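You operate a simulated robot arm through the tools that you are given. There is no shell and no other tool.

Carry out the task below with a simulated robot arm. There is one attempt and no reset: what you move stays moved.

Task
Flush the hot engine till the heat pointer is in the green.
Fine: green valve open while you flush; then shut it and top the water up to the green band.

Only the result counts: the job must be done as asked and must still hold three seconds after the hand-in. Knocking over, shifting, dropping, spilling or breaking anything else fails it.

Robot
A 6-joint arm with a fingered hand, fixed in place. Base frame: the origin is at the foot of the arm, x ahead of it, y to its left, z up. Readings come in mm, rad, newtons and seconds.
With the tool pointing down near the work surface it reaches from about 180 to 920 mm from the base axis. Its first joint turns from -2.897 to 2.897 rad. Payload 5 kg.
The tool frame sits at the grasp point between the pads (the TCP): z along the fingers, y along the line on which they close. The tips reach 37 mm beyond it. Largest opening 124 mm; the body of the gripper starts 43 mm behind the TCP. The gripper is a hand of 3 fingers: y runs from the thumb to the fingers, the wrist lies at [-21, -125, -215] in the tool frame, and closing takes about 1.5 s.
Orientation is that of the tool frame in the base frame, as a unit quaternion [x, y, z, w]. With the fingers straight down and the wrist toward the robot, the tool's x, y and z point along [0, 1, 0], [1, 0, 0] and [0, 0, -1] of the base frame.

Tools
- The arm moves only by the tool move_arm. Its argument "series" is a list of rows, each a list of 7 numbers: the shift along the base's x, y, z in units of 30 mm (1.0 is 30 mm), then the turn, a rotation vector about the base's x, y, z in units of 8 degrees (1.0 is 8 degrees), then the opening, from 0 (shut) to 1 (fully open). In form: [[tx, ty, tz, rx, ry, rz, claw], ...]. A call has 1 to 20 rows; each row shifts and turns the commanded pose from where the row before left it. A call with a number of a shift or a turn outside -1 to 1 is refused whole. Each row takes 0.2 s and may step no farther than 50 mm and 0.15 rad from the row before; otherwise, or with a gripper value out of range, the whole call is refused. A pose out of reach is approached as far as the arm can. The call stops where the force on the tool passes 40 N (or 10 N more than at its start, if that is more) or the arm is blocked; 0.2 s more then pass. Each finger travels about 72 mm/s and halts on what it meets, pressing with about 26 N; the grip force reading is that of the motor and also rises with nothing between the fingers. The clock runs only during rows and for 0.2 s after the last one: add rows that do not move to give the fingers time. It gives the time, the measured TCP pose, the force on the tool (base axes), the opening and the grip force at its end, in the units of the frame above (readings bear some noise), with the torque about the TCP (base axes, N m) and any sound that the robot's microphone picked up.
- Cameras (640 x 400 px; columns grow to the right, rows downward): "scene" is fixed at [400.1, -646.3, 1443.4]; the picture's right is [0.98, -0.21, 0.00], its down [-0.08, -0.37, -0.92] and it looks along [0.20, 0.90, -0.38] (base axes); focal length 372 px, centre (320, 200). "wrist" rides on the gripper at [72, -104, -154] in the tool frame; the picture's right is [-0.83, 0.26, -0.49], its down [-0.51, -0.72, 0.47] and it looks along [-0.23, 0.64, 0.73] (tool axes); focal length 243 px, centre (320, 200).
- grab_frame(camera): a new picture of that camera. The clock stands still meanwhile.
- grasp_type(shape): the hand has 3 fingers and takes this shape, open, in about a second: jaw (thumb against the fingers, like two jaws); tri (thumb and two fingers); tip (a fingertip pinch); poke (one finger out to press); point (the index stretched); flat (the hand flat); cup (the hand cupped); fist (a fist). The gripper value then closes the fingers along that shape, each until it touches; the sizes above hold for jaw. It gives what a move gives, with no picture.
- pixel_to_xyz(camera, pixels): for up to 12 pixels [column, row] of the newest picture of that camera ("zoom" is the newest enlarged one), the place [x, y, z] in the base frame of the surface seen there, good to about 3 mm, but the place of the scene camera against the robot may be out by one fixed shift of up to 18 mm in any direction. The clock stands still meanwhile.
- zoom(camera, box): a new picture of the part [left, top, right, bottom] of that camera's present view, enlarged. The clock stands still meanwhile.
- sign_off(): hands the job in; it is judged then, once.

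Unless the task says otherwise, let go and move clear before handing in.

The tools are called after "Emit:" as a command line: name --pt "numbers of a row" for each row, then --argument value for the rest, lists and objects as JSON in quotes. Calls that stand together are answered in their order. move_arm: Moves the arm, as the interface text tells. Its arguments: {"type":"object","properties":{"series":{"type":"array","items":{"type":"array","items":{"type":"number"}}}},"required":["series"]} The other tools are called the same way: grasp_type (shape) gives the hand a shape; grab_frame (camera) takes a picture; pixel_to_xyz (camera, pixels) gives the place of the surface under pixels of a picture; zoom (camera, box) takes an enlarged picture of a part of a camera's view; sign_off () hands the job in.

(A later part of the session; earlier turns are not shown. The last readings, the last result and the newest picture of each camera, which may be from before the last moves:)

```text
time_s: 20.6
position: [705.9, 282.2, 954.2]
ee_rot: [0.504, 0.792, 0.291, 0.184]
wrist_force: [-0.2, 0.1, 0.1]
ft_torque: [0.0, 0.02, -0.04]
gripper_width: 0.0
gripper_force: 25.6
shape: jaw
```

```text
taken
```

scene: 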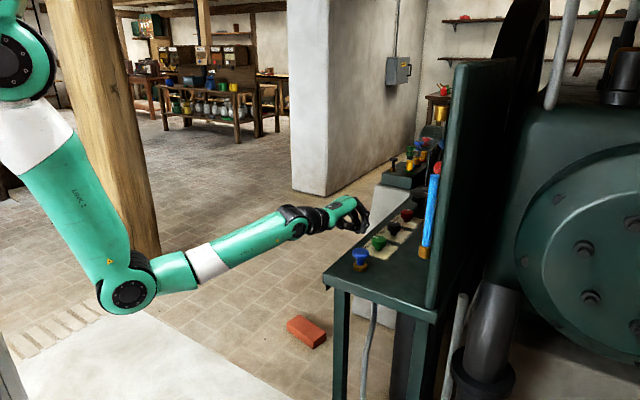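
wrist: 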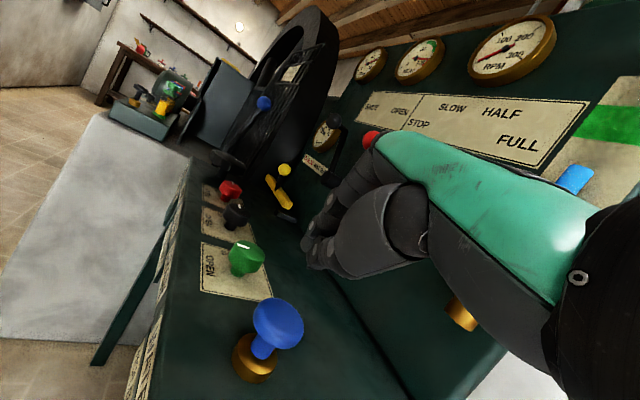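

The HEAT dial (px 417, 62) and the tube with its green band (px 575-610, 120-190) are both in view from here. I'll measure the blue button and the fingertip positions.

Emit:
pixel_to_xyz --camera "wrist" --pixels '[[278, 318], [258, 315], [300, 325], [280, 303], [280, 340], [255, 350], [306, 243], [318, 265], [325, 225], [243, 250]]'

Emit:
zoom --camera "wrist" --box '[360, 20, 480, 100]'

Emit:
zoom --camera "scene" --box '[330, 130, 450, 290]'

```text
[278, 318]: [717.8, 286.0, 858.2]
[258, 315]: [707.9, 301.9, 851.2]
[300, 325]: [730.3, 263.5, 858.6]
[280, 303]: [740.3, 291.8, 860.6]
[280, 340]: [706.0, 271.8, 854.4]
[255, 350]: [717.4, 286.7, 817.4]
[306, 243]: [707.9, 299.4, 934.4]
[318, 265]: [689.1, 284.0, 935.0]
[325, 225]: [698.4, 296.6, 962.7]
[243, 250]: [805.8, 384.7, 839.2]
```

```text
5.00 times, centred on (420, 60) of wrist
```

zoom: 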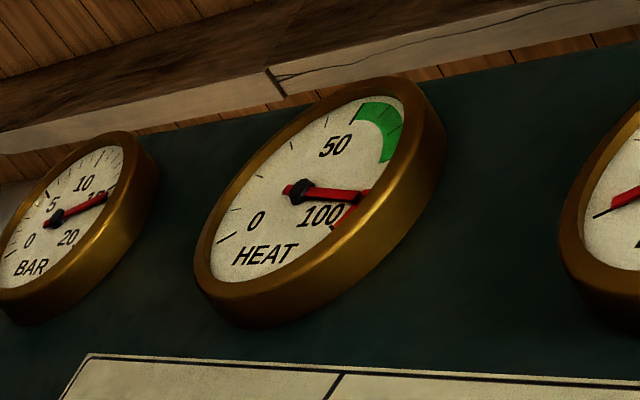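

```text
2.50 times, centred on (390, 210) of scene
```

zoom: 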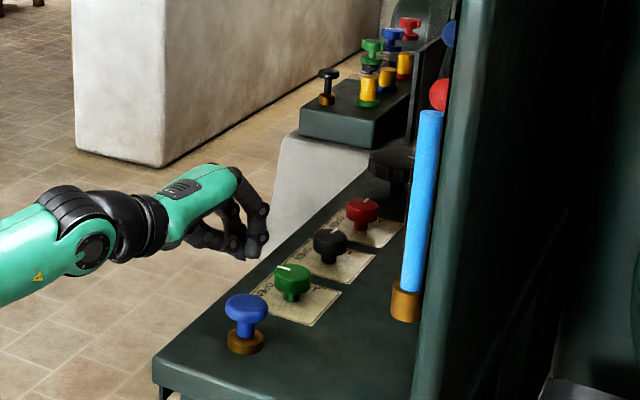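

HEAT reads about 90 and the pointer sits between the red and green zones. I'll check the fingertip position relative to the blue cap in the scene zoom.

Emit:
pixel_to_xyz --camera "zoom" --pixels '[[246, 302], [246, 312], [293, 272], [243, 255], [252, 252], [236, 248], [265, 215], [222, 312], [270, 312], [215, 240]]'

Emit:
zoom --camera "scene" --box '[335, 190, 385, 280]'

Emit:
zoom --camera "wrist" --box '[220, 180, 400, 400]'

```text
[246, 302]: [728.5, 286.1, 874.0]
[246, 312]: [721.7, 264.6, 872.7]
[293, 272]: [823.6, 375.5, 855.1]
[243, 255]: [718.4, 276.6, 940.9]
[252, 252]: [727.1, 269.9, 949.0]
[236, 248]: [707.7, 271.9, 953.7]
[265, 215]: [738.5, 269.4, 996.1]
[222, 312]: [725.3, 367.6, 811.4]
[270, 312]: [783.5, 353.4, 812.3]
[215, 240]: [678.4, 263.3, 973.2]
```

```text
4.44 times, centred on (360, 235) of scene
```

zoom: 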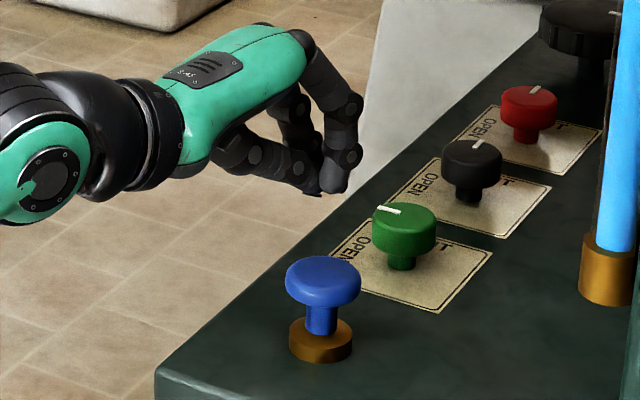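

```text
1.82 times, centred on (310, 290) of wrist
```

zoom: 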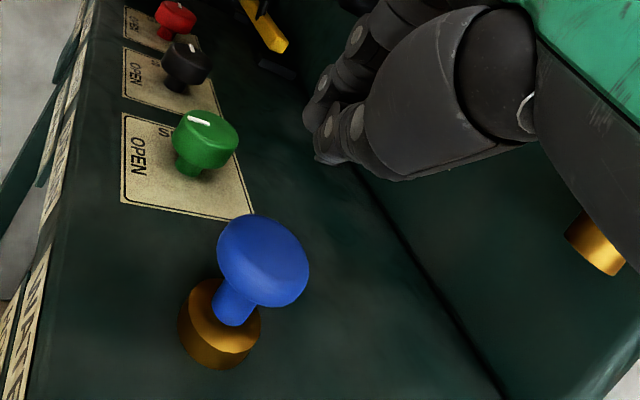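

The closed fingertips are about 67 mm above the blue cap and nearly centred on it. I'll shift slightly and descend close to the button.

Emit:
move_arm --pt "-0.1 -0.17 -0.7 0 0 0 0" --pt "0 0 -0.7 0 0 0 0" --pt "0 0 -0.4 0 0 0 0" --pt "0 0 -0.15 0 0 0 0"

Emit:
zoom --camera "scene" --box '[335, 190, 385, 280]'

```text
time_s: 21.6
position: [702.5, 275.1, 895.6]
ee_rot: [0.504, 0.792, 0.291, 0.184]
wrist_force: [-0.5, -0.8, 0.3]
ft_torque: [0.02, 0.0, 0.01]
gripper_width: 0.0
gripper_force: 25.7
shape: jaw
```

```text
4.44 times, centred on (360, 235) of scene
```

zoom: 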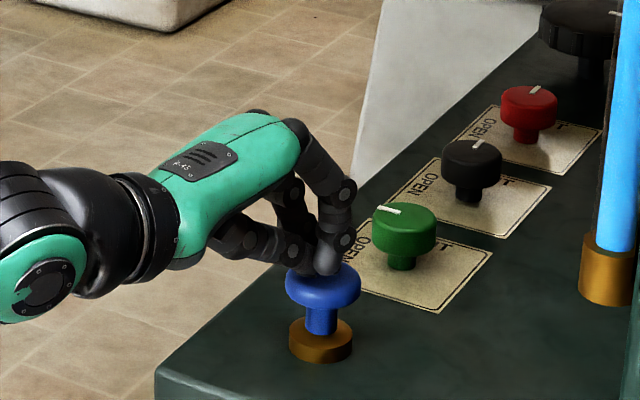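

The fingertips are just above the cap centre with no contact force yet. I'll press down in small steps.

Emit:
move_arm --pt "0 0 -0.17 0 0 0 0" --pt "0 0 -0.17 0 0 0 0"

Emit:
zoom --camera "scene" --box '[335, 190, 385, 280]'

```text
time_s: 22.2
position: [702.8, 275.8, 884.3]
ee_rot: [0.504, 0.792, 0.291, 0.184]
wrist_force: [-1.4, -0.1, 2.9]
ft_torque: [0.06, -0.02, 0.0]
gripper_width: 0.0
gripper_force: 26.1
shape: jaw
heard: click
```

```text
4.44 times, centred on (360, 235) of scene
```

zoom: 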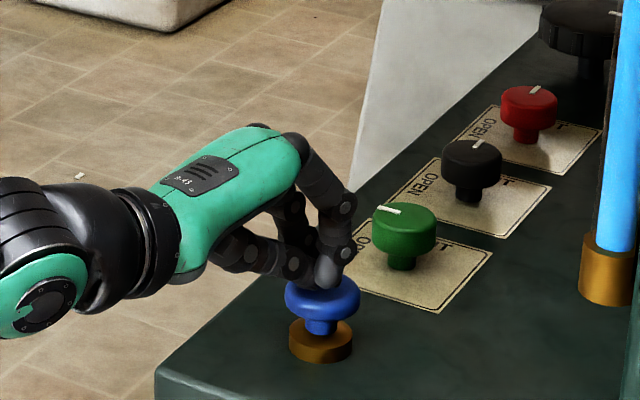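

A "click" was heard and the cap has gone down, so water is flowing. I'll press 2 mm more and hold, then check the HEAT dial and the tube.

Emit:
move_arm --pt "0 0 -0.08 0 0 0 0" --pt "0 0 0 0 0 0 0" --pt "0 0 0 0 0 0 0"

Emit:
grab_frame --camera "wrist"

Emit:
grab_frame --camera "scene"

```text
time_s: 23.0
position: [702.2, 274.8, 883.4]
ee_rot: [0.504, 0.792, 0.291, 0.185]
wrist_force: [-1.0, -1.3, 3.2]
ft_torque: [0.0, -0.04, -0.03]
gripper_width: 0.0
gripper_force: 26.6
shape: jaw
```

```text
taken
```

wrist: 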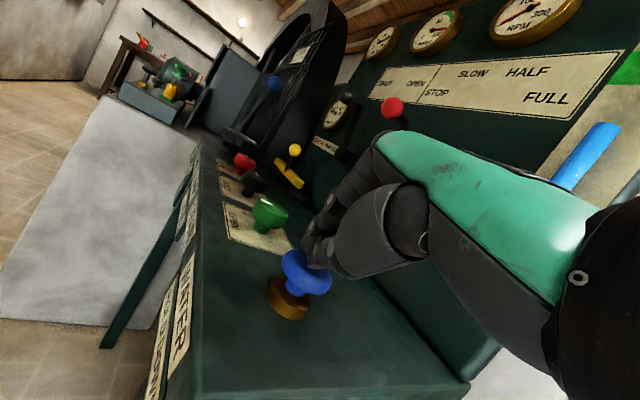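

```text
taken
```

scene: 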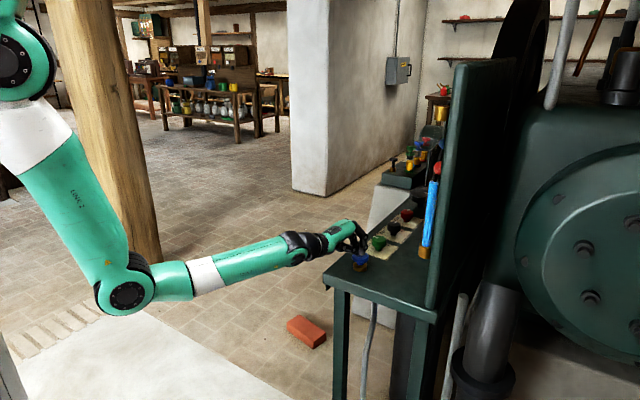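

The HEAT dial shows at px (437, 32) while I hold the button. I'll zoom in on the dial and on the tube level.

Emit:
zoom --camera "wrist" --box '[390, 0, 480, 60]'

Emit:
zoom --camera "scene" --box '[405, 105, 475, 265]'

```text
6.67 times, centred on (435, 30) of wrist
```

zoom: 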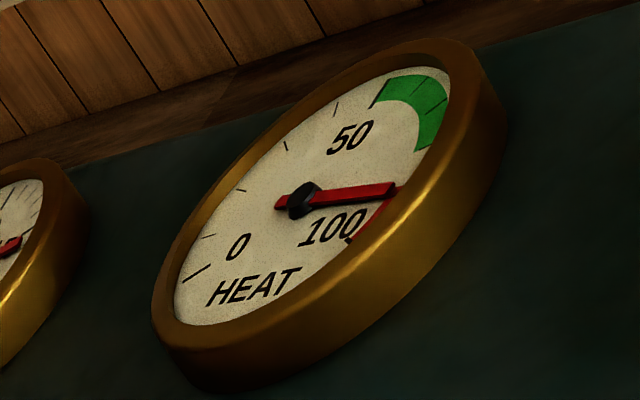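

```text
2.50 times, centred on (440, 185) of scene
```

zoom: 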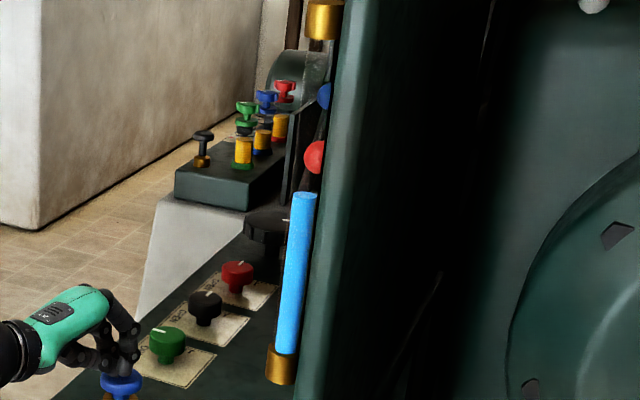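

HEAT is now at the start of the red-free zone, about 92, and the water column is lower (z ≈ 1126). I'll hold the button 2 s more and compare.

Emit:
move_arm --pt "0 0 0 0 0 0 0" --pt "0 0 0 0 0 0 0" --pt "0 0 0 0 0 0 0" --pt "0 0 0 0 0 0 0" --pt "0 0 0 0 0 0 0" --pt "0 0 0 0 0 0 0" --pt "0 0 0 0 0 0 0" --pt "0 0 0 0 0 0 0" --pt "0 0 0 0 0 0 0"

Emit:
zoom --camera "wrist" --box '[390, 0, 480, 60]'

Emit:
zoom --camera "scene" --box '[405, 105, 475, 265]'

```text
time_s: 25.0
position: [704.3, 275.0, 883.2]
ee_rot: [0.504, 0.792, 0.291, 0.185]
wrist_force: [0.6, -1.9, 3.3]
ft_torque: [-0.04, -0.06, -0.03]
gripper_width: 0.0
gripper_force: 26.1
shape: jaw
```

```text
6.67 times, centred on (435, 30) of wrist
```

zoom: 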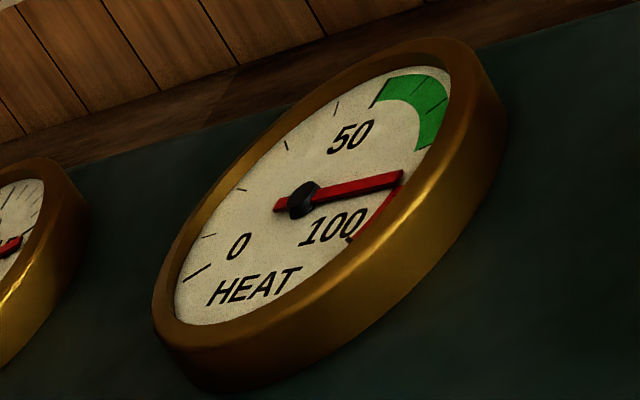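

```text
2.50 times, centred on (440, 185) of scene
```

zoom: 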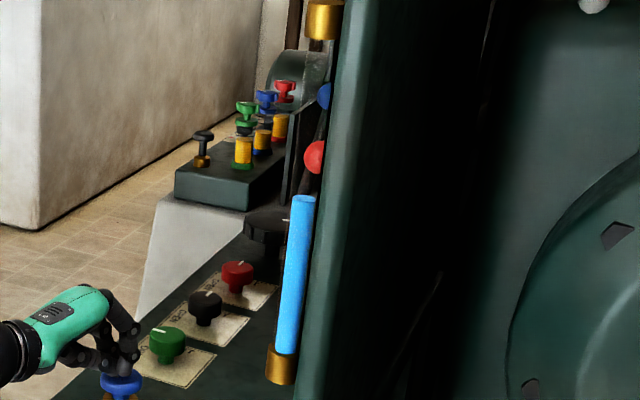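

The pointer moves slowly toward the green (tip from (395,187) to (402,174) in 2 s) and the level is nearly steady. I'll keep holding for another 3 s.

Emit:
move_arm --pt "0 0 0 0 0 0 0" --pt "0 0 0 0 0 0 0" --pt "0 0 0 0 0 0 0" --pt "0 0 0 0 0 0 0" --pt "0 0 0 0 0 0 0" --pt "0 0 0 0 0 0 0" --pt "0 0 0 0 0 0 0" --pt "0 0 0 0 0 0 0" --pt "0 0 0 0 0 0 0" --pt "0 0 0 0 0 0 0" --pt "0 0 0 0 0 0 0" --pt "0 0 0 0 0 0 0" --pt "0 0 0 0 0 0 0" --pt "0 0 0 0 0 0 0"

Emit:
zoom --camera "wrist" --box '[390, 0, 480, 60]'

Emit:
zoom --camera "scene" --box '[405, 105, 475, 265]'

```text
time_s: 28.0
position: [702.2, 275.7, 883.2]
ee_rot: [0.505, 0.791, 0.291, 0.186]
wrist_force: [-0.7, -0.8, 2.7]
ft_torque: [0.0, -0.05, 0.0]
gripper_width: 0.1
gripper_force: 25.8
shape: jaw
```

```text
6.67 times, centred on (435, 30) of wrist
```

zoom: 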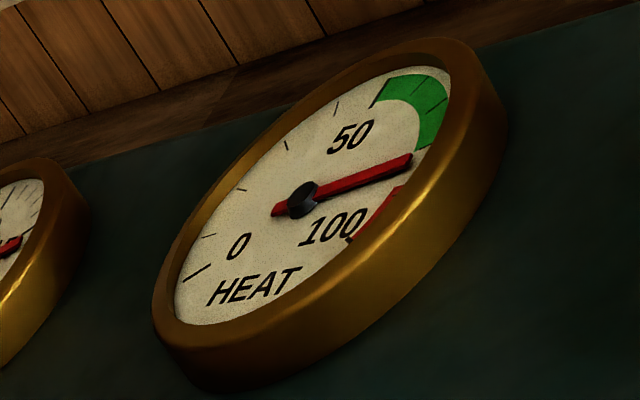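

```text
2.50 times, centred on (440, 185) of scene
```

zoom: 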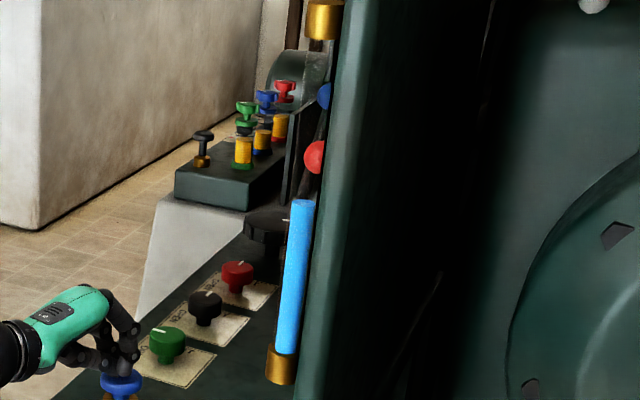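

The pointer tip is at (410, 157), just short of the green's edge (about y 148). I'll hold 3 s more.

Emit:
move_arm --pt "0 0 0 0 0 0 0" --pt "0 0 0 0 0 0 0" --pt "0 0 0 0 0 0 0" --pt "0 0 0 0 0 0 0" --pt "0 0 0 0 0 0 0" --pt "0 0 0 0 0 0 0" --pt "0 0 0 0 0 0 0" --pt "0 0 0 0 0 0 0" --pt "0 0 0 0 0 0 0" --pt "0 0 0 0 0 0 0" --pt "0 0 0 0 0 0 0" --pt "0 0 0 0 0 0 0" --pt "0 0 0 0 0 0 0" --pt "0 0 0 0 0 0 0"

Emit:
zoom --camera "wrist" --box '[390, 0, 480, 60]'

Emit:
zoom --camera "scene" --box '[405, 105, 475, 265]'

```text
time_s: 31.0
position: [702.8, 275.2, 883.4]
ee_rot: [0.504, 0.792, 0.291, 0.184]
wrist_force: [-0.4, 0.2, 3.3]
ft_torque: [0.01, -0.03, 0.03]
gripper_width: 0.0
gripper_force: 25.9
shape: jaw
```

```text
6.67 times, centred on (435, 30) of wrist
```

zoom: 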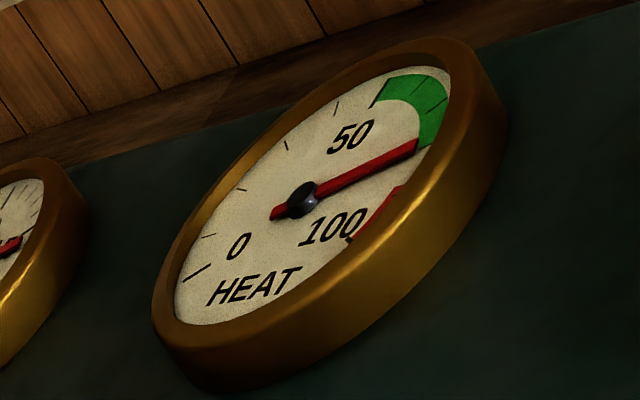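

```text
2.50 times, centred on (440, 185) of scene
```

zoom: 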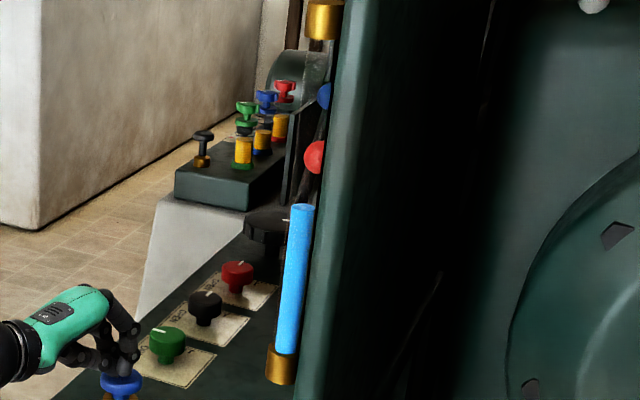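

The pointer has reached the edge of the green. I'll hold 3 s more to get it clearly inside, leaving margin for further cooling during the top-up.

Emit:
move_arm --pt "0 0 0 0 0 0 0" --pt "0 0 0 0 0 0 0" --pt "0 0 0 0 0 0 0" --pt "0 0 0 0 0 0 0" --pt "0 0 0 0 0 0 0" --pt "0 0 0 0 0 0 0" --pt "0 0 0 0 0 0 0" --pt "0 0 0 0 0 0 0" --pt "0 0 0 0 0 0 0" --pt "0 0 0 0 0 0 0" --pt "0 0 0 0 0 0 0" --pt "0 0 0 0 0 0 0" --pt "0 0 0 0 0 0 0" --pt "0 0 0 0 0 0 0"

Emit:
zoom --camera "wrist" --box '[390, 0, 480, 60]'

Emit:
zoom --camera "scene" --box '[405, 105, 475, 265]'

```text
time_s: 34.0
position: [702.0, 276.4, 882.0]
ee_rot: [0.505, 0.792, 0.291, 0.185]
wrist_force: [-1.4, -1.4, 2.7]
ft_torque: [-0.01, -0.06, 0.01]
gripper_width: 0.1
gripper_force: 26.5
shape: jaw
```

```text
6.67 times, centred on (435, 30) of wrist
```

zoom: 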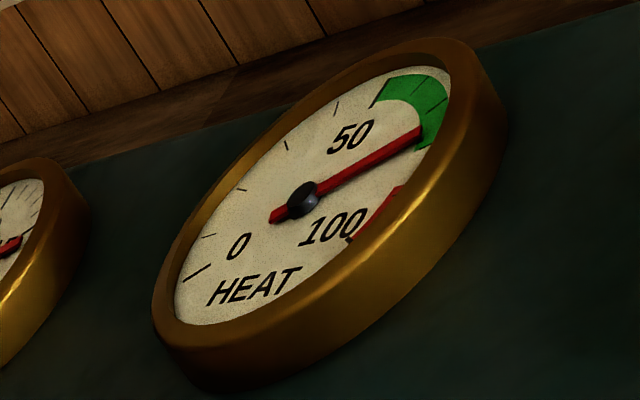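

```text
2.50 times, centred on (440, 185) of scene
```

zoom: 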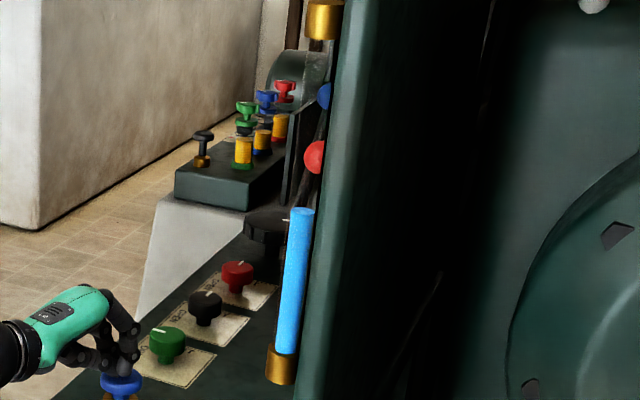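

The pointer is now inside the green, tip at (421, 128) past the band's edge, and the level is about 1112. I'll release the button and move to the green knob right away to shut the drain.

Emit:
move_arm --pt "0 0 1 0 0 0 0" --pt "0 0 1 -0.335 0.718 0 0.3" --pt "0.94 0.855 0.1 -0.335 0.718 0 0.55" --pt "0.94 0.855 0 -0.335 0.718 0 0.55" --pt "0.94 0.855 0 -0.335 0.718 0 0.55" --pt "0.94 0.855 0 0 0 1 0.55" --pt "0 0 -0.7 0 0 1 0.55" --pt "0 0 -0.7 0 0 1 0.55"

Emit:
zoom --camera "scene" --box '[330, 150, 450, 290]'

Emit:
grab_frame --camera "wrist"

```text
time_s: 35.8
position: [815.5, 379.2, 902.8]
ee_rot: [0.347, 0.929, 0.124, 0.044]
wrist_force: [-1.0, -0.3, -0.6]
ft_torque: [-0.03, 0.01, 0.0]
gripper_width: 67.7
gripper_force: 0.1
shape: jaw
```

```text
2.86 times, centred on (390, 220) of scene
```

zoom: 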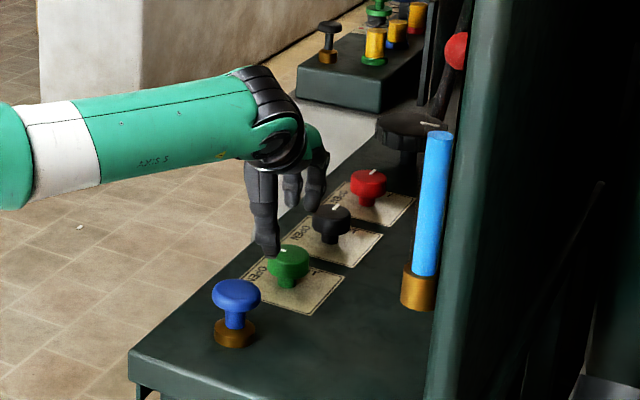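

```text
taken
```

wrist: 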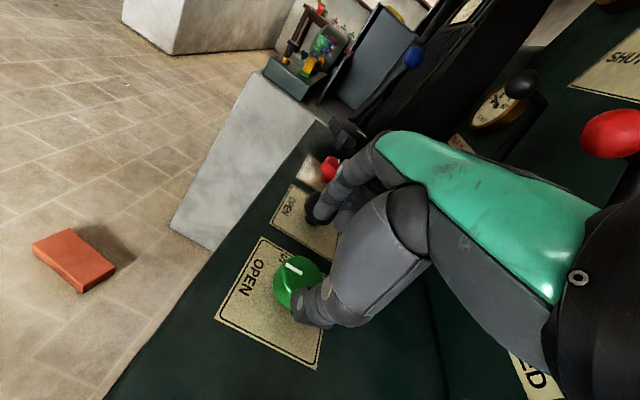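

The hand is over the green knob at (815, 379, 903), yaw 49°. I'll descend to z 852 and grip.

Emit:
move_arm --pt "0 -0.02 -0.85 0 0 0 0.55" --pt "0 0 -0.85 0 0 0 0.55" --pt "0 0 0 0 0 0 0.2" --pt "0 0 0 0 0 0 0.2" --pt "0 0 0 0 0 0 0.2"

Emit:
zoom --camera "wrist" --box '[200, 180, 400, 380]'

Emit:
zoom --camera "scene" --box '[330, 170, 450, 290]'

```text
time_s: 37.0
position: [815.9, 377.3, 851.2]
ee_rot: [0.347, 0.929, 0.121, 0.043]
wrist_force: [0.8, 0.3, -4.7]
ft_torque: [0.01, 0.02, 0.0]
gripper_width: 38.9
gripper_force: 25.8
shape: jaw
```

```text
2.00 times, centred on (300, 280) of wrist
```

zoom: 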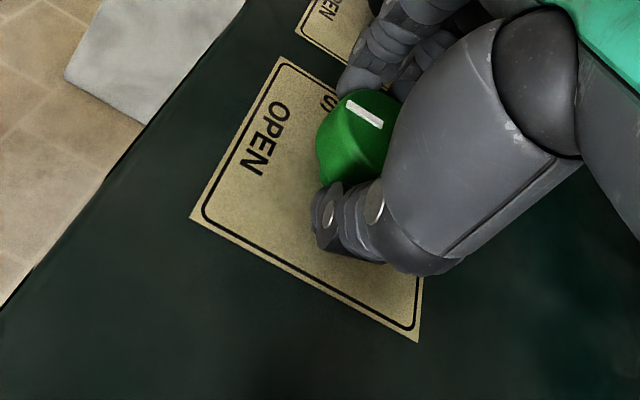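

```text
3.33 times, centred on (390, 230) of scene
```

zoom: 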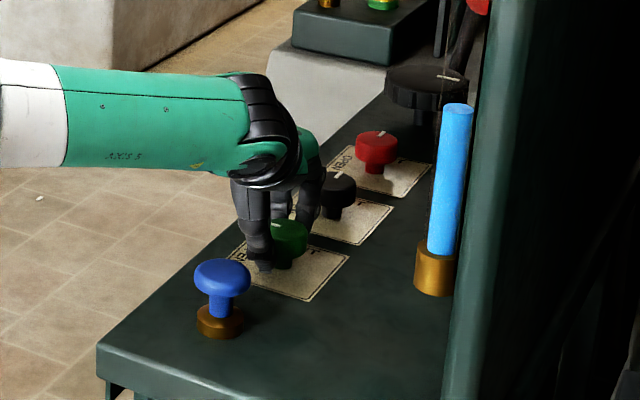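

The grip is firm at 39 mm. I'll turn clockwise 56° about the knob axis.

Emit:
move_arm --pt "-0.021 0.016 0 0 0 -1 0.2" --pt "-0.018 0.019 0 0 0 -1 0.2" --pt "-0.015 0.021 0 0 0 -1 0.2" --pt "-0.012 0.023 0 0 0 -1 0.2" --pt "-0.009 0.025 0 0 0 -1 0.2" --pt "-0.006 0.026 0 0 0 -1 0.2" --pt "-0.002 0.026 0 0 0 -1 0.2"

Emit:
zoom --camera "wrist" --box '[200, 180, 400, 380]'

Emit:
zoom --camera "scene" --box '[330, 170, 450, 290]'

```text
time_s: 38.6
position: [814.5, 382.6, 852.2]
ee_rot: [0.743, 0.657, 0.086, 0.096]
wrist_force: [19.2, 12.7, -17.2]
ft_torque: [0.24, -0.46, 0.24]
gripper_width: 37.5
gripper_force: 25.7
shape: jaw
```

```text
2.00 times, centred on (300, 280) of wrist
```

zoom: 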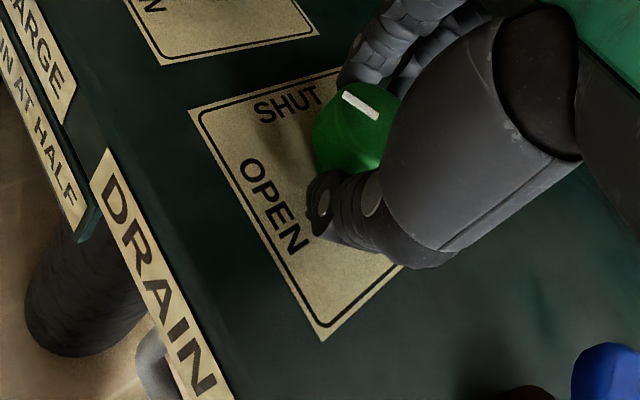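

```text
3.33 times, centred on (390, 230) of scene
```

zoom: 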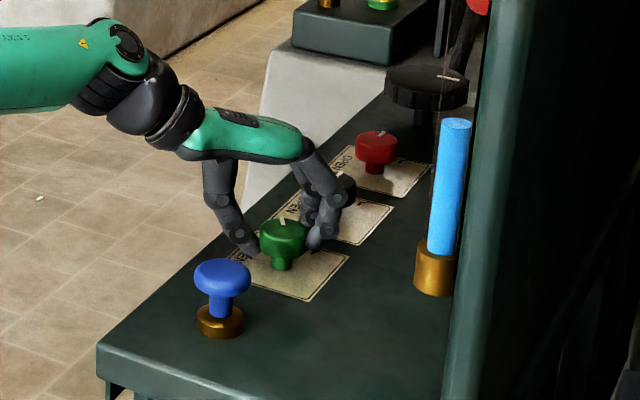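

The pointer has turned back roughly 50°, now pointing up in the scene zoom at (283, 222). I'll open slightly, swing the hand back around the knob in place, and prepare a second stroke.

Emit:
move_arm --pt "0 0 0 0 0 0 0.55" --pt "0 0 0.1 0 0 0 0.55" --pt "0.002 -0.026 0 0 0 1 0.55" --pt "0.006 -0.026 0 0 0 1 0.55" --pt "0.009 -0.025 0 0 0 1 0.55" --pt "0.012 -0.023 0 0 0 1 0.55" --pt "0.015 -0.021 0 0 0 1 0.55" --pt "0.018 -0.019 0 0 0 1 0.55" --pt "0 0 0 0 0 0.5 0.55"

Emit:
zoom --camera "wrist" --box '[200, 180, 400, 380]'

Emit:
zoom --camera "scene" --box '[330, 170, 450, 290]'

```text
time_s: 40.6
position: [816.1, 378.0, 854.7]
ee_rot: [0.379, 0.916, 0.12, 0.049]
wrist_force: [0.1, -0.5, -0.4]
ft_torque: [0.01, -0.03, 0.02]
gripper_width: 67.9
gripper_force: 0.0
shape: jaw
```

```text
2.00 times, centred on (300, 280) of wrist
```

zoom: 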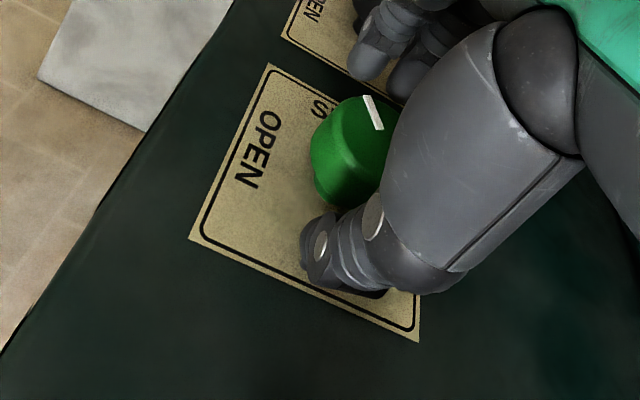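

```text
3.33 times, centred on (390, 230) of scene
```

zoom: 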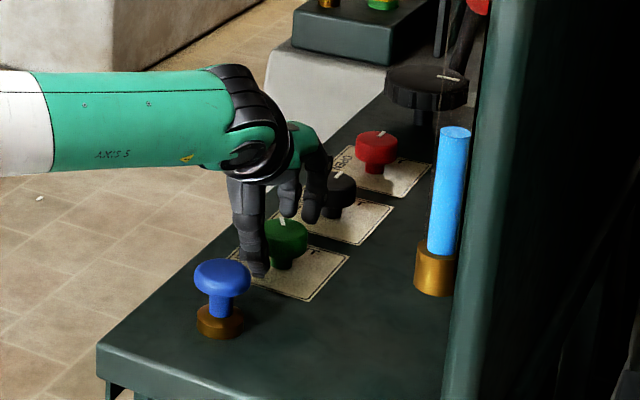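

The hand is at yaw 45° around the knob, free of contact. I'll close and turn another 48° clockwise.

Emit:
move_arm --pt "0 0 -0.06 0 0 0 0.15" --pt "0 0 0 0 0 0 0.15" --pt "0 0 0 0 0 0 0.15" --pt "-0.021 0.016 0 0 0 -1 0.15" --pt "-0.018 0.019 0 0 0 -1 0.15" --pt "-0.015 0.021 0 0 0 -1 0.15" --pt "-0.012 0.023 0 0 0 -1 0.15" --pt "-0.009 0.025 0 0 0 -1 0.15" --pt "-0.006 0.026 0 0 0 -1 0.15"

Emit:
zoom --camera "wrist" --box '[200, 180, 400, 380]'

Emit:
zoom --camera "scene" --box '[330, 170, 450, 290]'

```text
time_s: 42.6
position: [812.8, 385.9, 854.5]
ee_rot: [0.718, 0.683, 0.091, 0.093]
wrist_force: [8.2, 25.4, -6.6]
ft_torque: [0.46, -0.04, 0.98]
gripper_width: 37.8
gripper_force: 26.4
shape: jaw
```

```text
2.00 times, centred on (300, 280) of wrist
```

zoom: 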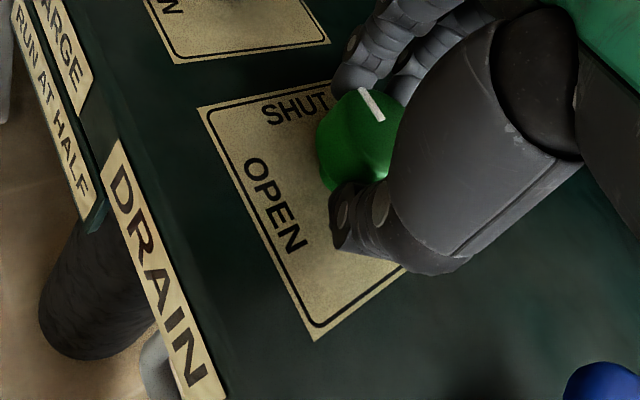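

```text
3.33 times, centred on (390, 230) of scene
```

zoom: 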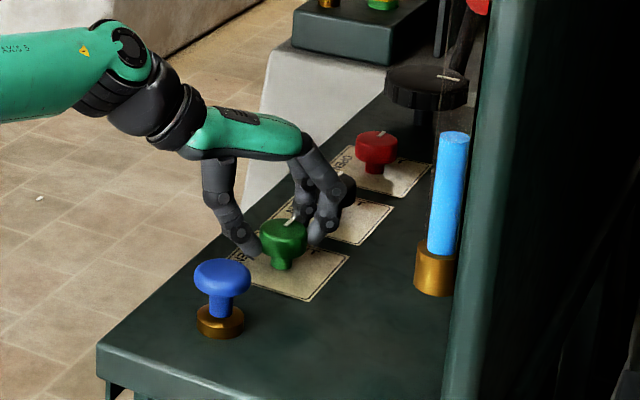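

Torque rose to about 1 N·m, suggesting the SHUT stop. I'll compare the green pointer to the black knob's in a closer zoom.

Emit:
zoom --camera "scene" --box '[365, 215, 415, 250]'

Emit:
grab_frame --camera "wrist"

Emit:
pixel_to_xyz --camera "wrist" --pixels '[[323, 226], [326, 231], [331, 238]]'

```text
11.43 times, centred on (390, 232) of scene
```

zoom: 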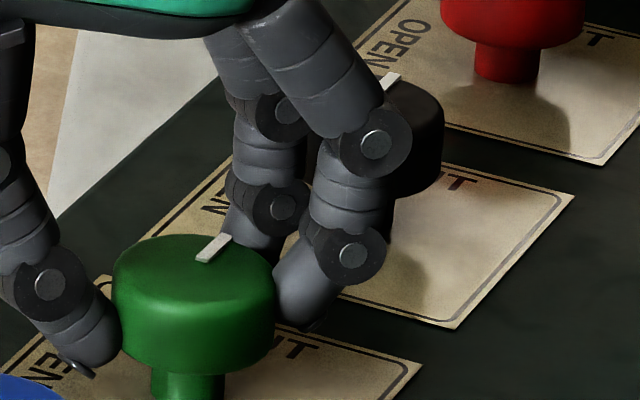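

```text
taken
```

wrist: 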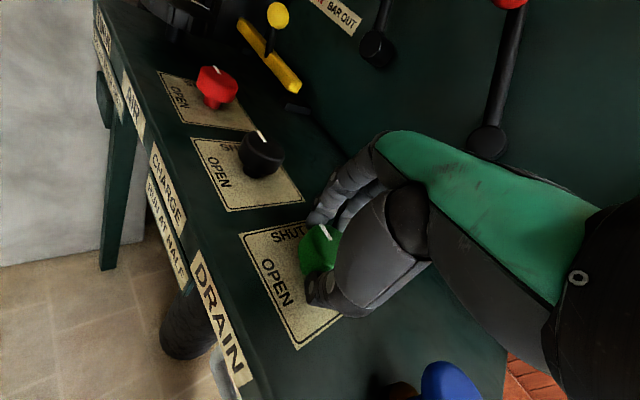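

```text
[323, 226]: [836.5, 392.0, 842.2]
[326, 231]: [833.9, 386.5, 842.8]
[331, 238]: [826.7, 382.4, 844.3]
```

The green pointer is parallel to the black knob's SHUT pointer, so the drain is shut. I'll let go, rise, and return to the tilted pose above the blue button.

Emit:
move_arm --pt "0 0 0 0 0 0 0.6" --pt "0 0 0 0 0 0 0.6" --pt "0 0 0.9 0 0 0 0.6" --pt "0 0 1 0 0 0 0.6" --pt "0 0 1 0 0 0 0.4" --pt "-0.74 -0.71 0.1 0 0 1 0" --pt "-0.74 -0.71 0.1 0 0 1 0" --pt "-0.74 -0.71 0 0 0 1 0" --pt "-0.74 -0.71 0 0 0 0.5 0" --pt "-0.74 -0.71 0 0.333 -0.714 0 0" --pt "0 0 0 0.333 -0.714 0 0" --pt "0 0 0 0.333 -0.714 0 0" --pt "0 0 0 0.333 -0.714 0 0"

Emit:
grab_frame --camera "wrist"

Emit:
zoom --camera "scene" --box '[330, 130, 450, 290]'

```text
time_s: 45.4
position: [702.9, 276.3, 947.7]
ee_rot: [0.504, 0.792, 0.29, 0.184]
wrist_force: [0.0, 0.4, 0.6]
ft_torque: [-0.02, -0.02, 0.01]
gripper_width: 0.0
gripper_force: 26.0
shape: jaw
```

```text
taken
```

wrist: 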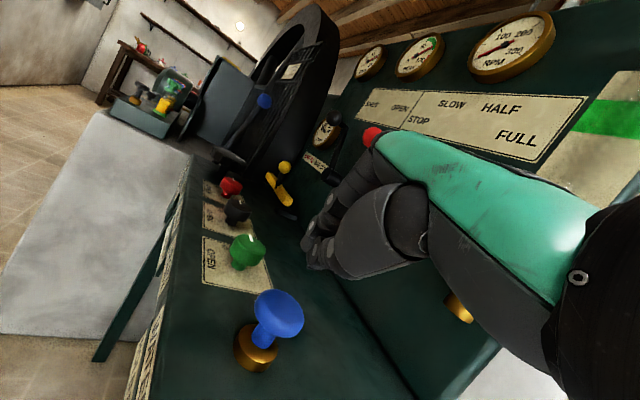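

```text
2.50 times, centred on (390, 210) of scene
```

zoom: 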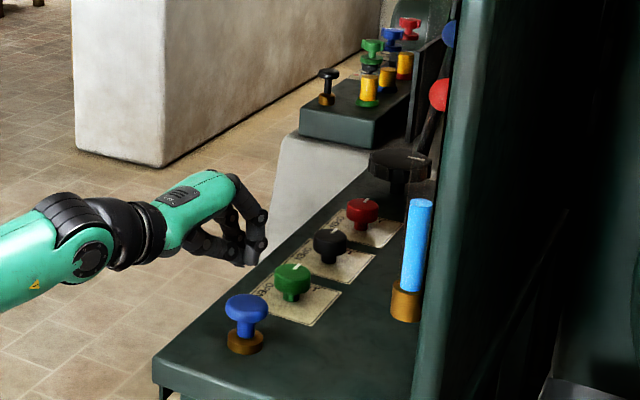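

The hand is back in the same pose above the blue button, and the water top is at scene row ~211 (z ≈ 1055). I'll check HEAT and the shut pointer before pressing.

Emit:
zoom --camera "wrist" --box '[370, 20, 470, 90]'

Emit:
zoom --camera "scene" --box '[365, 210, 425, 250]'

```text
5.71 times, centred on (420, 55) of wrist
```

zoom: 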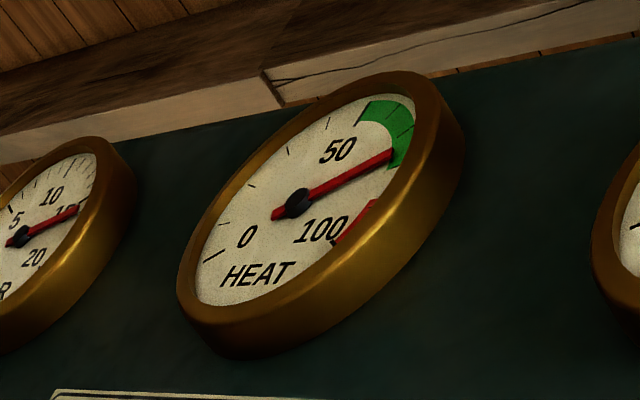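

```text
10.00 times, centred on (395, 230) of scene
```

zoom: 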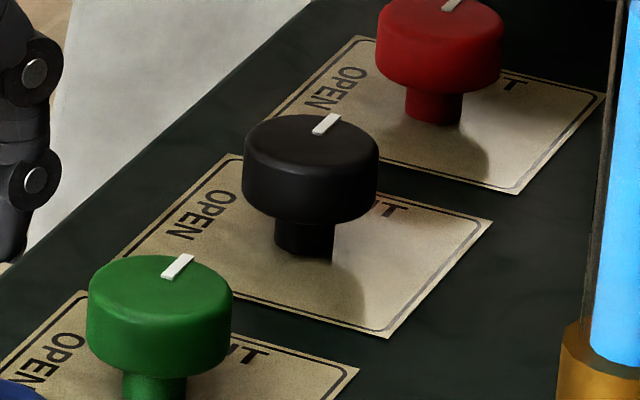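

HEAT stays in the green and the valve pointers are parallel. I'll press the blue button again and watch the level rise.

Emit:
move_arm --pt "0 0 -0.7 0 0 0 0" --pt "0 0 -0.7 0 0 0 0" --pt "0 0 -0.35 0 0 0 0" --pt "0 0 -0.2 0 0 0 0" --pt "0 0 -0.18 0 0 0 0" --pt "0 0 0 0 0 0 0"

Emit:
zoom --camera "scene" --box '[405, 105, 475, 265]'

Emit:
zoom --camera "wrist" --box '[390, 0, 480, 60]'

```text
time_s: 46.8
position: [702.8, 274.9, 884.1]
ee_rot: [0.504, 0.792, 0.29, 0.184]
wrist_force: [0.4, -0.5, 3.8]
ft_torque: [-0.01, -0.03, -0.04]
gripper_width: 0.3
gripper_force: 25.8
shape: jaw
heard: click
```

```text
2.50 times, centred on (440, 185) of scene
```

zoom: 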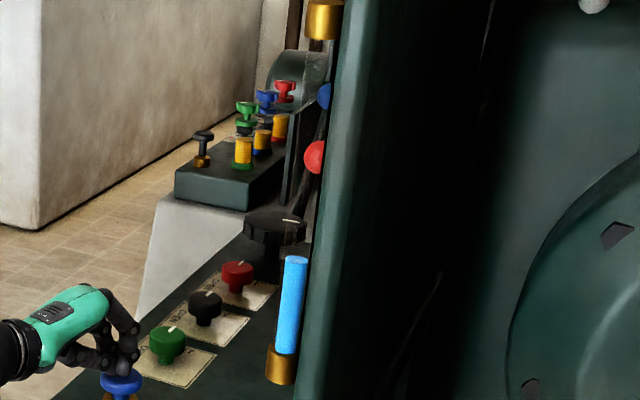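

```text
6.67 times, centred on (435, 30) of wrist
```

zoom: 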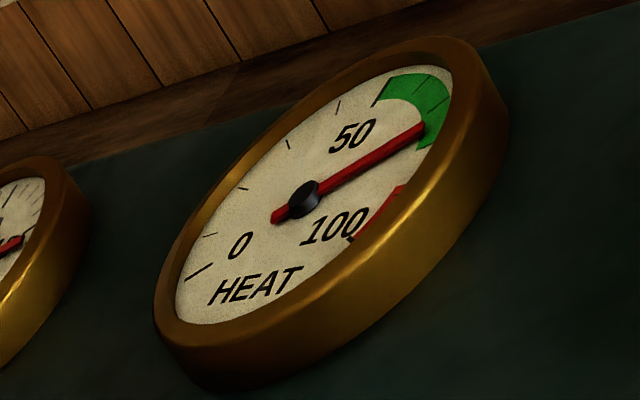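

A click again; the level is at zoom row ~260 (z ≈ 1061) and HEAT is still in the green. I'll hold 2 s and measure the fill rate.

Emit:
move_arm --pt "0 0 0 0 0 0 0" --pt "0 0 0 0 0 0 0" --pt "0 0 0 0 0 0 0" --pt "0 0 0 0 0 0 0" --pt "0 0 0 0 0 0 0" --pt "0 0 0 0 0 0 0" --pt "0 0 0 0 0 0 0" --pt "0 0 0 0 0 0 0" --pt "0 0 0 0 0 0 0"

Emit:
zoom --camera "scene" --box '[405, 105, 475, 265]'

Emit:
zoom --camera "wrist" --box '[390, 0, 480, 60]'

```text
time_s: 48.8
position: [703.2, 275.4, 883.6]
ee_rot: [0.505, 0.793, 0.289, 0.183]
wrist_force: [0.8, 0.3, 3.3]
ft_torque: [-0.02, -0.06, 0.0]
gripper_width: 0.0
gripper_force: 26.1
shape: jaw
```

```text
2.50 times, centred on (440, 185) of scene
```

zoom: 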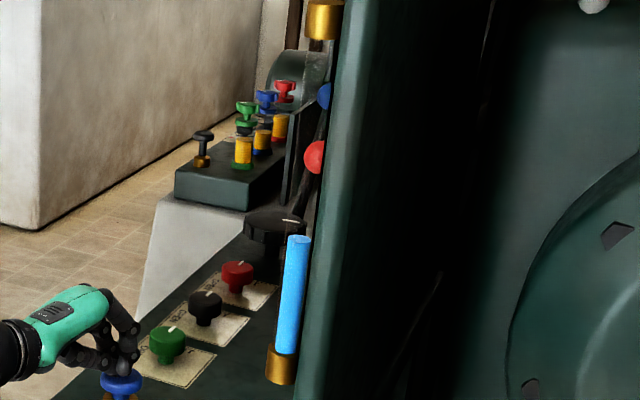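

```text
6.67 times, centred on (435, 30) of wrist
```

zoom: 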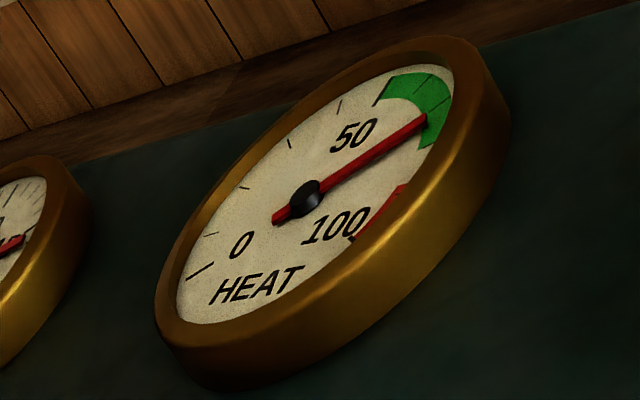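

The level rises about 11 mm/s and HEAT is slowly moving deeper into the green. I'll hold 4 s more.

Emit:
move_arm --pt "0 0 0 0 0 0 0" --pt "0 0 0 0 0 0 0" --pt "0 0 0 0 0 0 0" --pt "0 0 0 0 0 0 0" --pt "0 0 0 0 0 0 0" --pt "0 0 0 0 0 0 0" --pt "0 0 0 0 0 0 0" --pt "0 0 0 0 0 0 0" --pt "0 0 0 0 0 0 0" --pt "0 0 0 0 0 0 0" --pt "0 0 0 0 0 0 0" --pt "0 0 0 0 0 0 0" --pt "0 0 0 0 0 0 0" --pt "0 0 0 0 0 0 0" --pt "0 0 0 0 0 0 0" --pt "0 0 0 0 0 0 0" --pt "0 0 0 0 0 0 0" --pt "0 0 0 0 0 0 0" --pt "0 0 0 0 0 0 0"

Emit:
zoom --camera "scene" --box '[405, 105, 475, 265]'

Emit:
zoom --camera "wrist" --box '[390, 0, 480, 60]'

```text
time_s: 52.8
position: [702.7, 275.5, 881.8]
ee_rot: [0.505, 0.792, 0.289, 0.184]
wrist_force: [0.2, -0.5, 2.9]
ft_torque: [-0.02, -0.06, 0.0]
gripper_width: 0.0
gripper_force: 26.5
shape: jaw
```

```text
2.50 times, centred on (440, 185) of scene
```

zoom: 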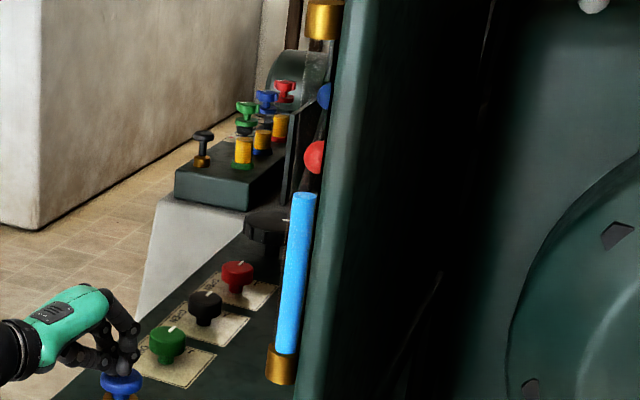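

```text
6.67 times, centred on (435, 30) of wrist
```

zoom: 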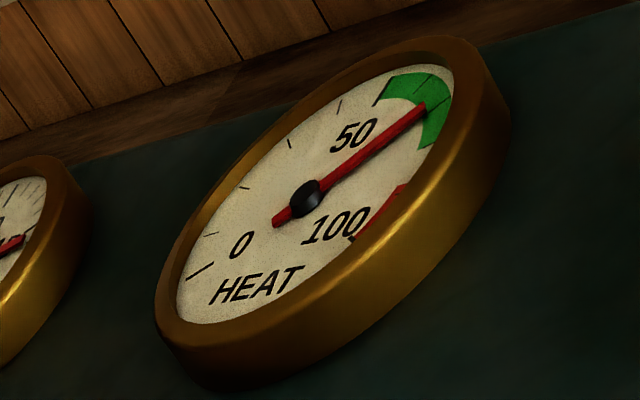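

Level z ≈ 1126 and HEAT is mid-green. I'll hold another 4 s.

Emit:
move_arm --pt "0 0 0 0 0 0 0" --pt "0 0 0 0 0 0 0" --pt "0 0 0 0 0 0 0" --pt "0 0 0 0 0 0 0" --pt "0 0 0 0 0 0 0" --pt "0 0 0 0 0 0 0" --pt "0 0 0 0 0 0 0" --pt "0 0 0 0 0 0 0" --pt "0 0 0 0 0 0 0" --pt "0 0 0 0 0 0 0" --pt "0 0 0 0 0 0 0" --pt "0 0 0 0 0 0 0" --pt "0 0 0 0 0 0 0" --pt "0 0 0 0 0 0 0" --pt "0 0 0 0 0 0 0" --pt "0 0 0 0 0 0 0" --pt "0 0 0 0 0 0 0" --pt "0 0 0 0 0 0 0" --pt "0 0 0 0 0 0 0"

Emit:
zoom --camera "scene" --box '[405, 105, 475, 265]'

Emit:
zoom --camera "wrist" --box '[390, 0, 480, 60]'

Emit:
grab_frame --camera "wrist"

```text
time_s: 56.8
position: [701.5, 275.5, 883.1]
ee_rot: [0.504, 0.793, 0.289, 0.183]
wrist_force: [0.5, -0.5, 3.5]
ft_torque: [0.02, -0.04, 0.0]
gripper_width: 0.0
gripper_force: 25.7
shape: jaw
```

```text
2.50 times, centred on (440, 185) of scene
```

zoom: 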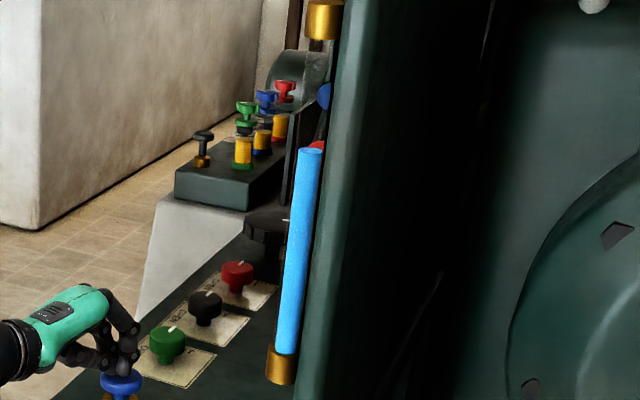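

```text
6.67 times, centred on (435, 30) of wrist
```

zoom: 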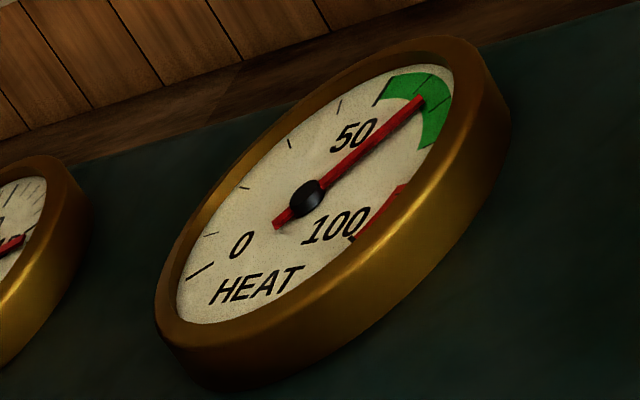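

```text
taken
```

wrist: 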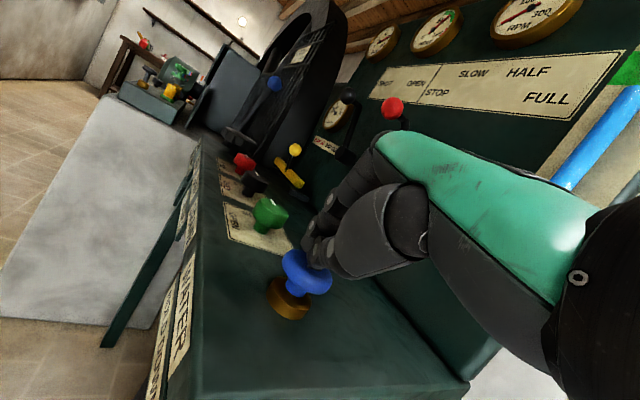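

Level z ≈ 1170. I'll hold 3 s more, then check with the finer scene zoom, where the band is rows 221–325 and mid-band is row ~273.

Emit:
move_arm --pt "0 0 0 0 0 0 0" --pt "0 0 0 0 0 0 0" --pt "0 0 0 0 0 0 0" --pt "0 0 0 0 0 0 0" --pt "0 0 0 0 0 0 0" --pt "0 0 0 0 0 0 0" --pt "0 0 0 0 0 0 0" --pt "0 0 0 0 0 0 0" --pt "0 0 0 0 0 0 0" --pt "0 0 0 0 0 0 0" --pt "0 0 0 0 0 0 0" --pt "0 0 0 0 0 0 0" --pt "0 0 0 0 0 0 0" --pt "0 0 0 0 0 0 0"

Emit:
zoom --camera "scene" --box '[415, 105, 465, 165]'

Emit:
zoom --camera "wrist" --box '[390, 0, 480, 60]'

Emit:
zoom --camera "wrist" --box '[540, 20, 640, 200]'

```text
time_s: 59.8
position: [702.4, 274.8, 882.6]
ee_rot: [0.505, 0.792, 0.29, 0.184]
wrist_force: [-0.5, -0.3, 3.4]
ft_torque: [0.05, -0.03, 0.0]
gripper_width: 0.0
gripper_force: 26.1
shape: jaw
```

```text
6.67 times, centred on (440, 135) of scene
```

zoom: 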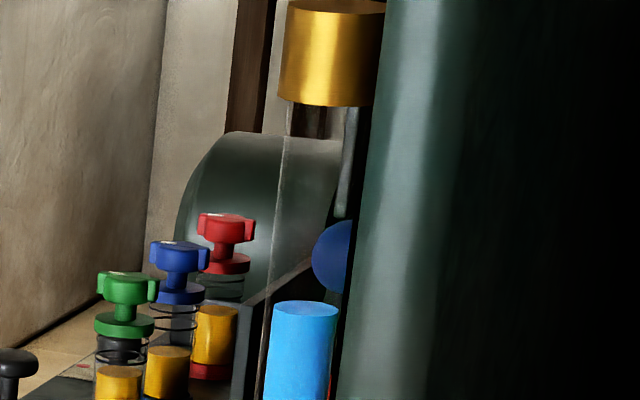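

```text
6.67 times, centred on (435, 30) of wrist
```

zoom: 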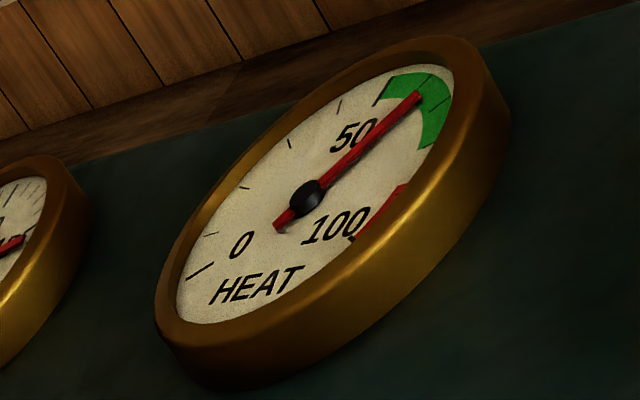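

```text
2.22 times, centred on (590, 110) of wrist
```

zoom: 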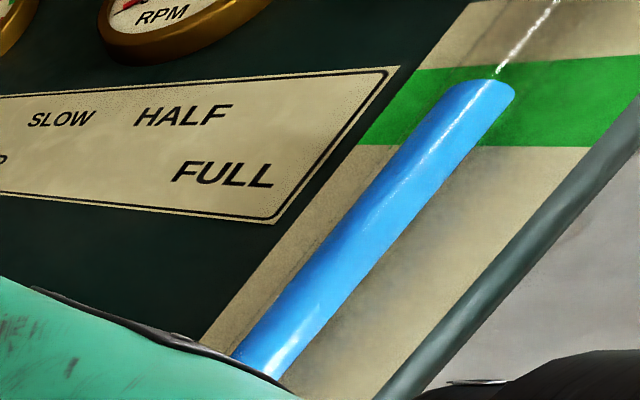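

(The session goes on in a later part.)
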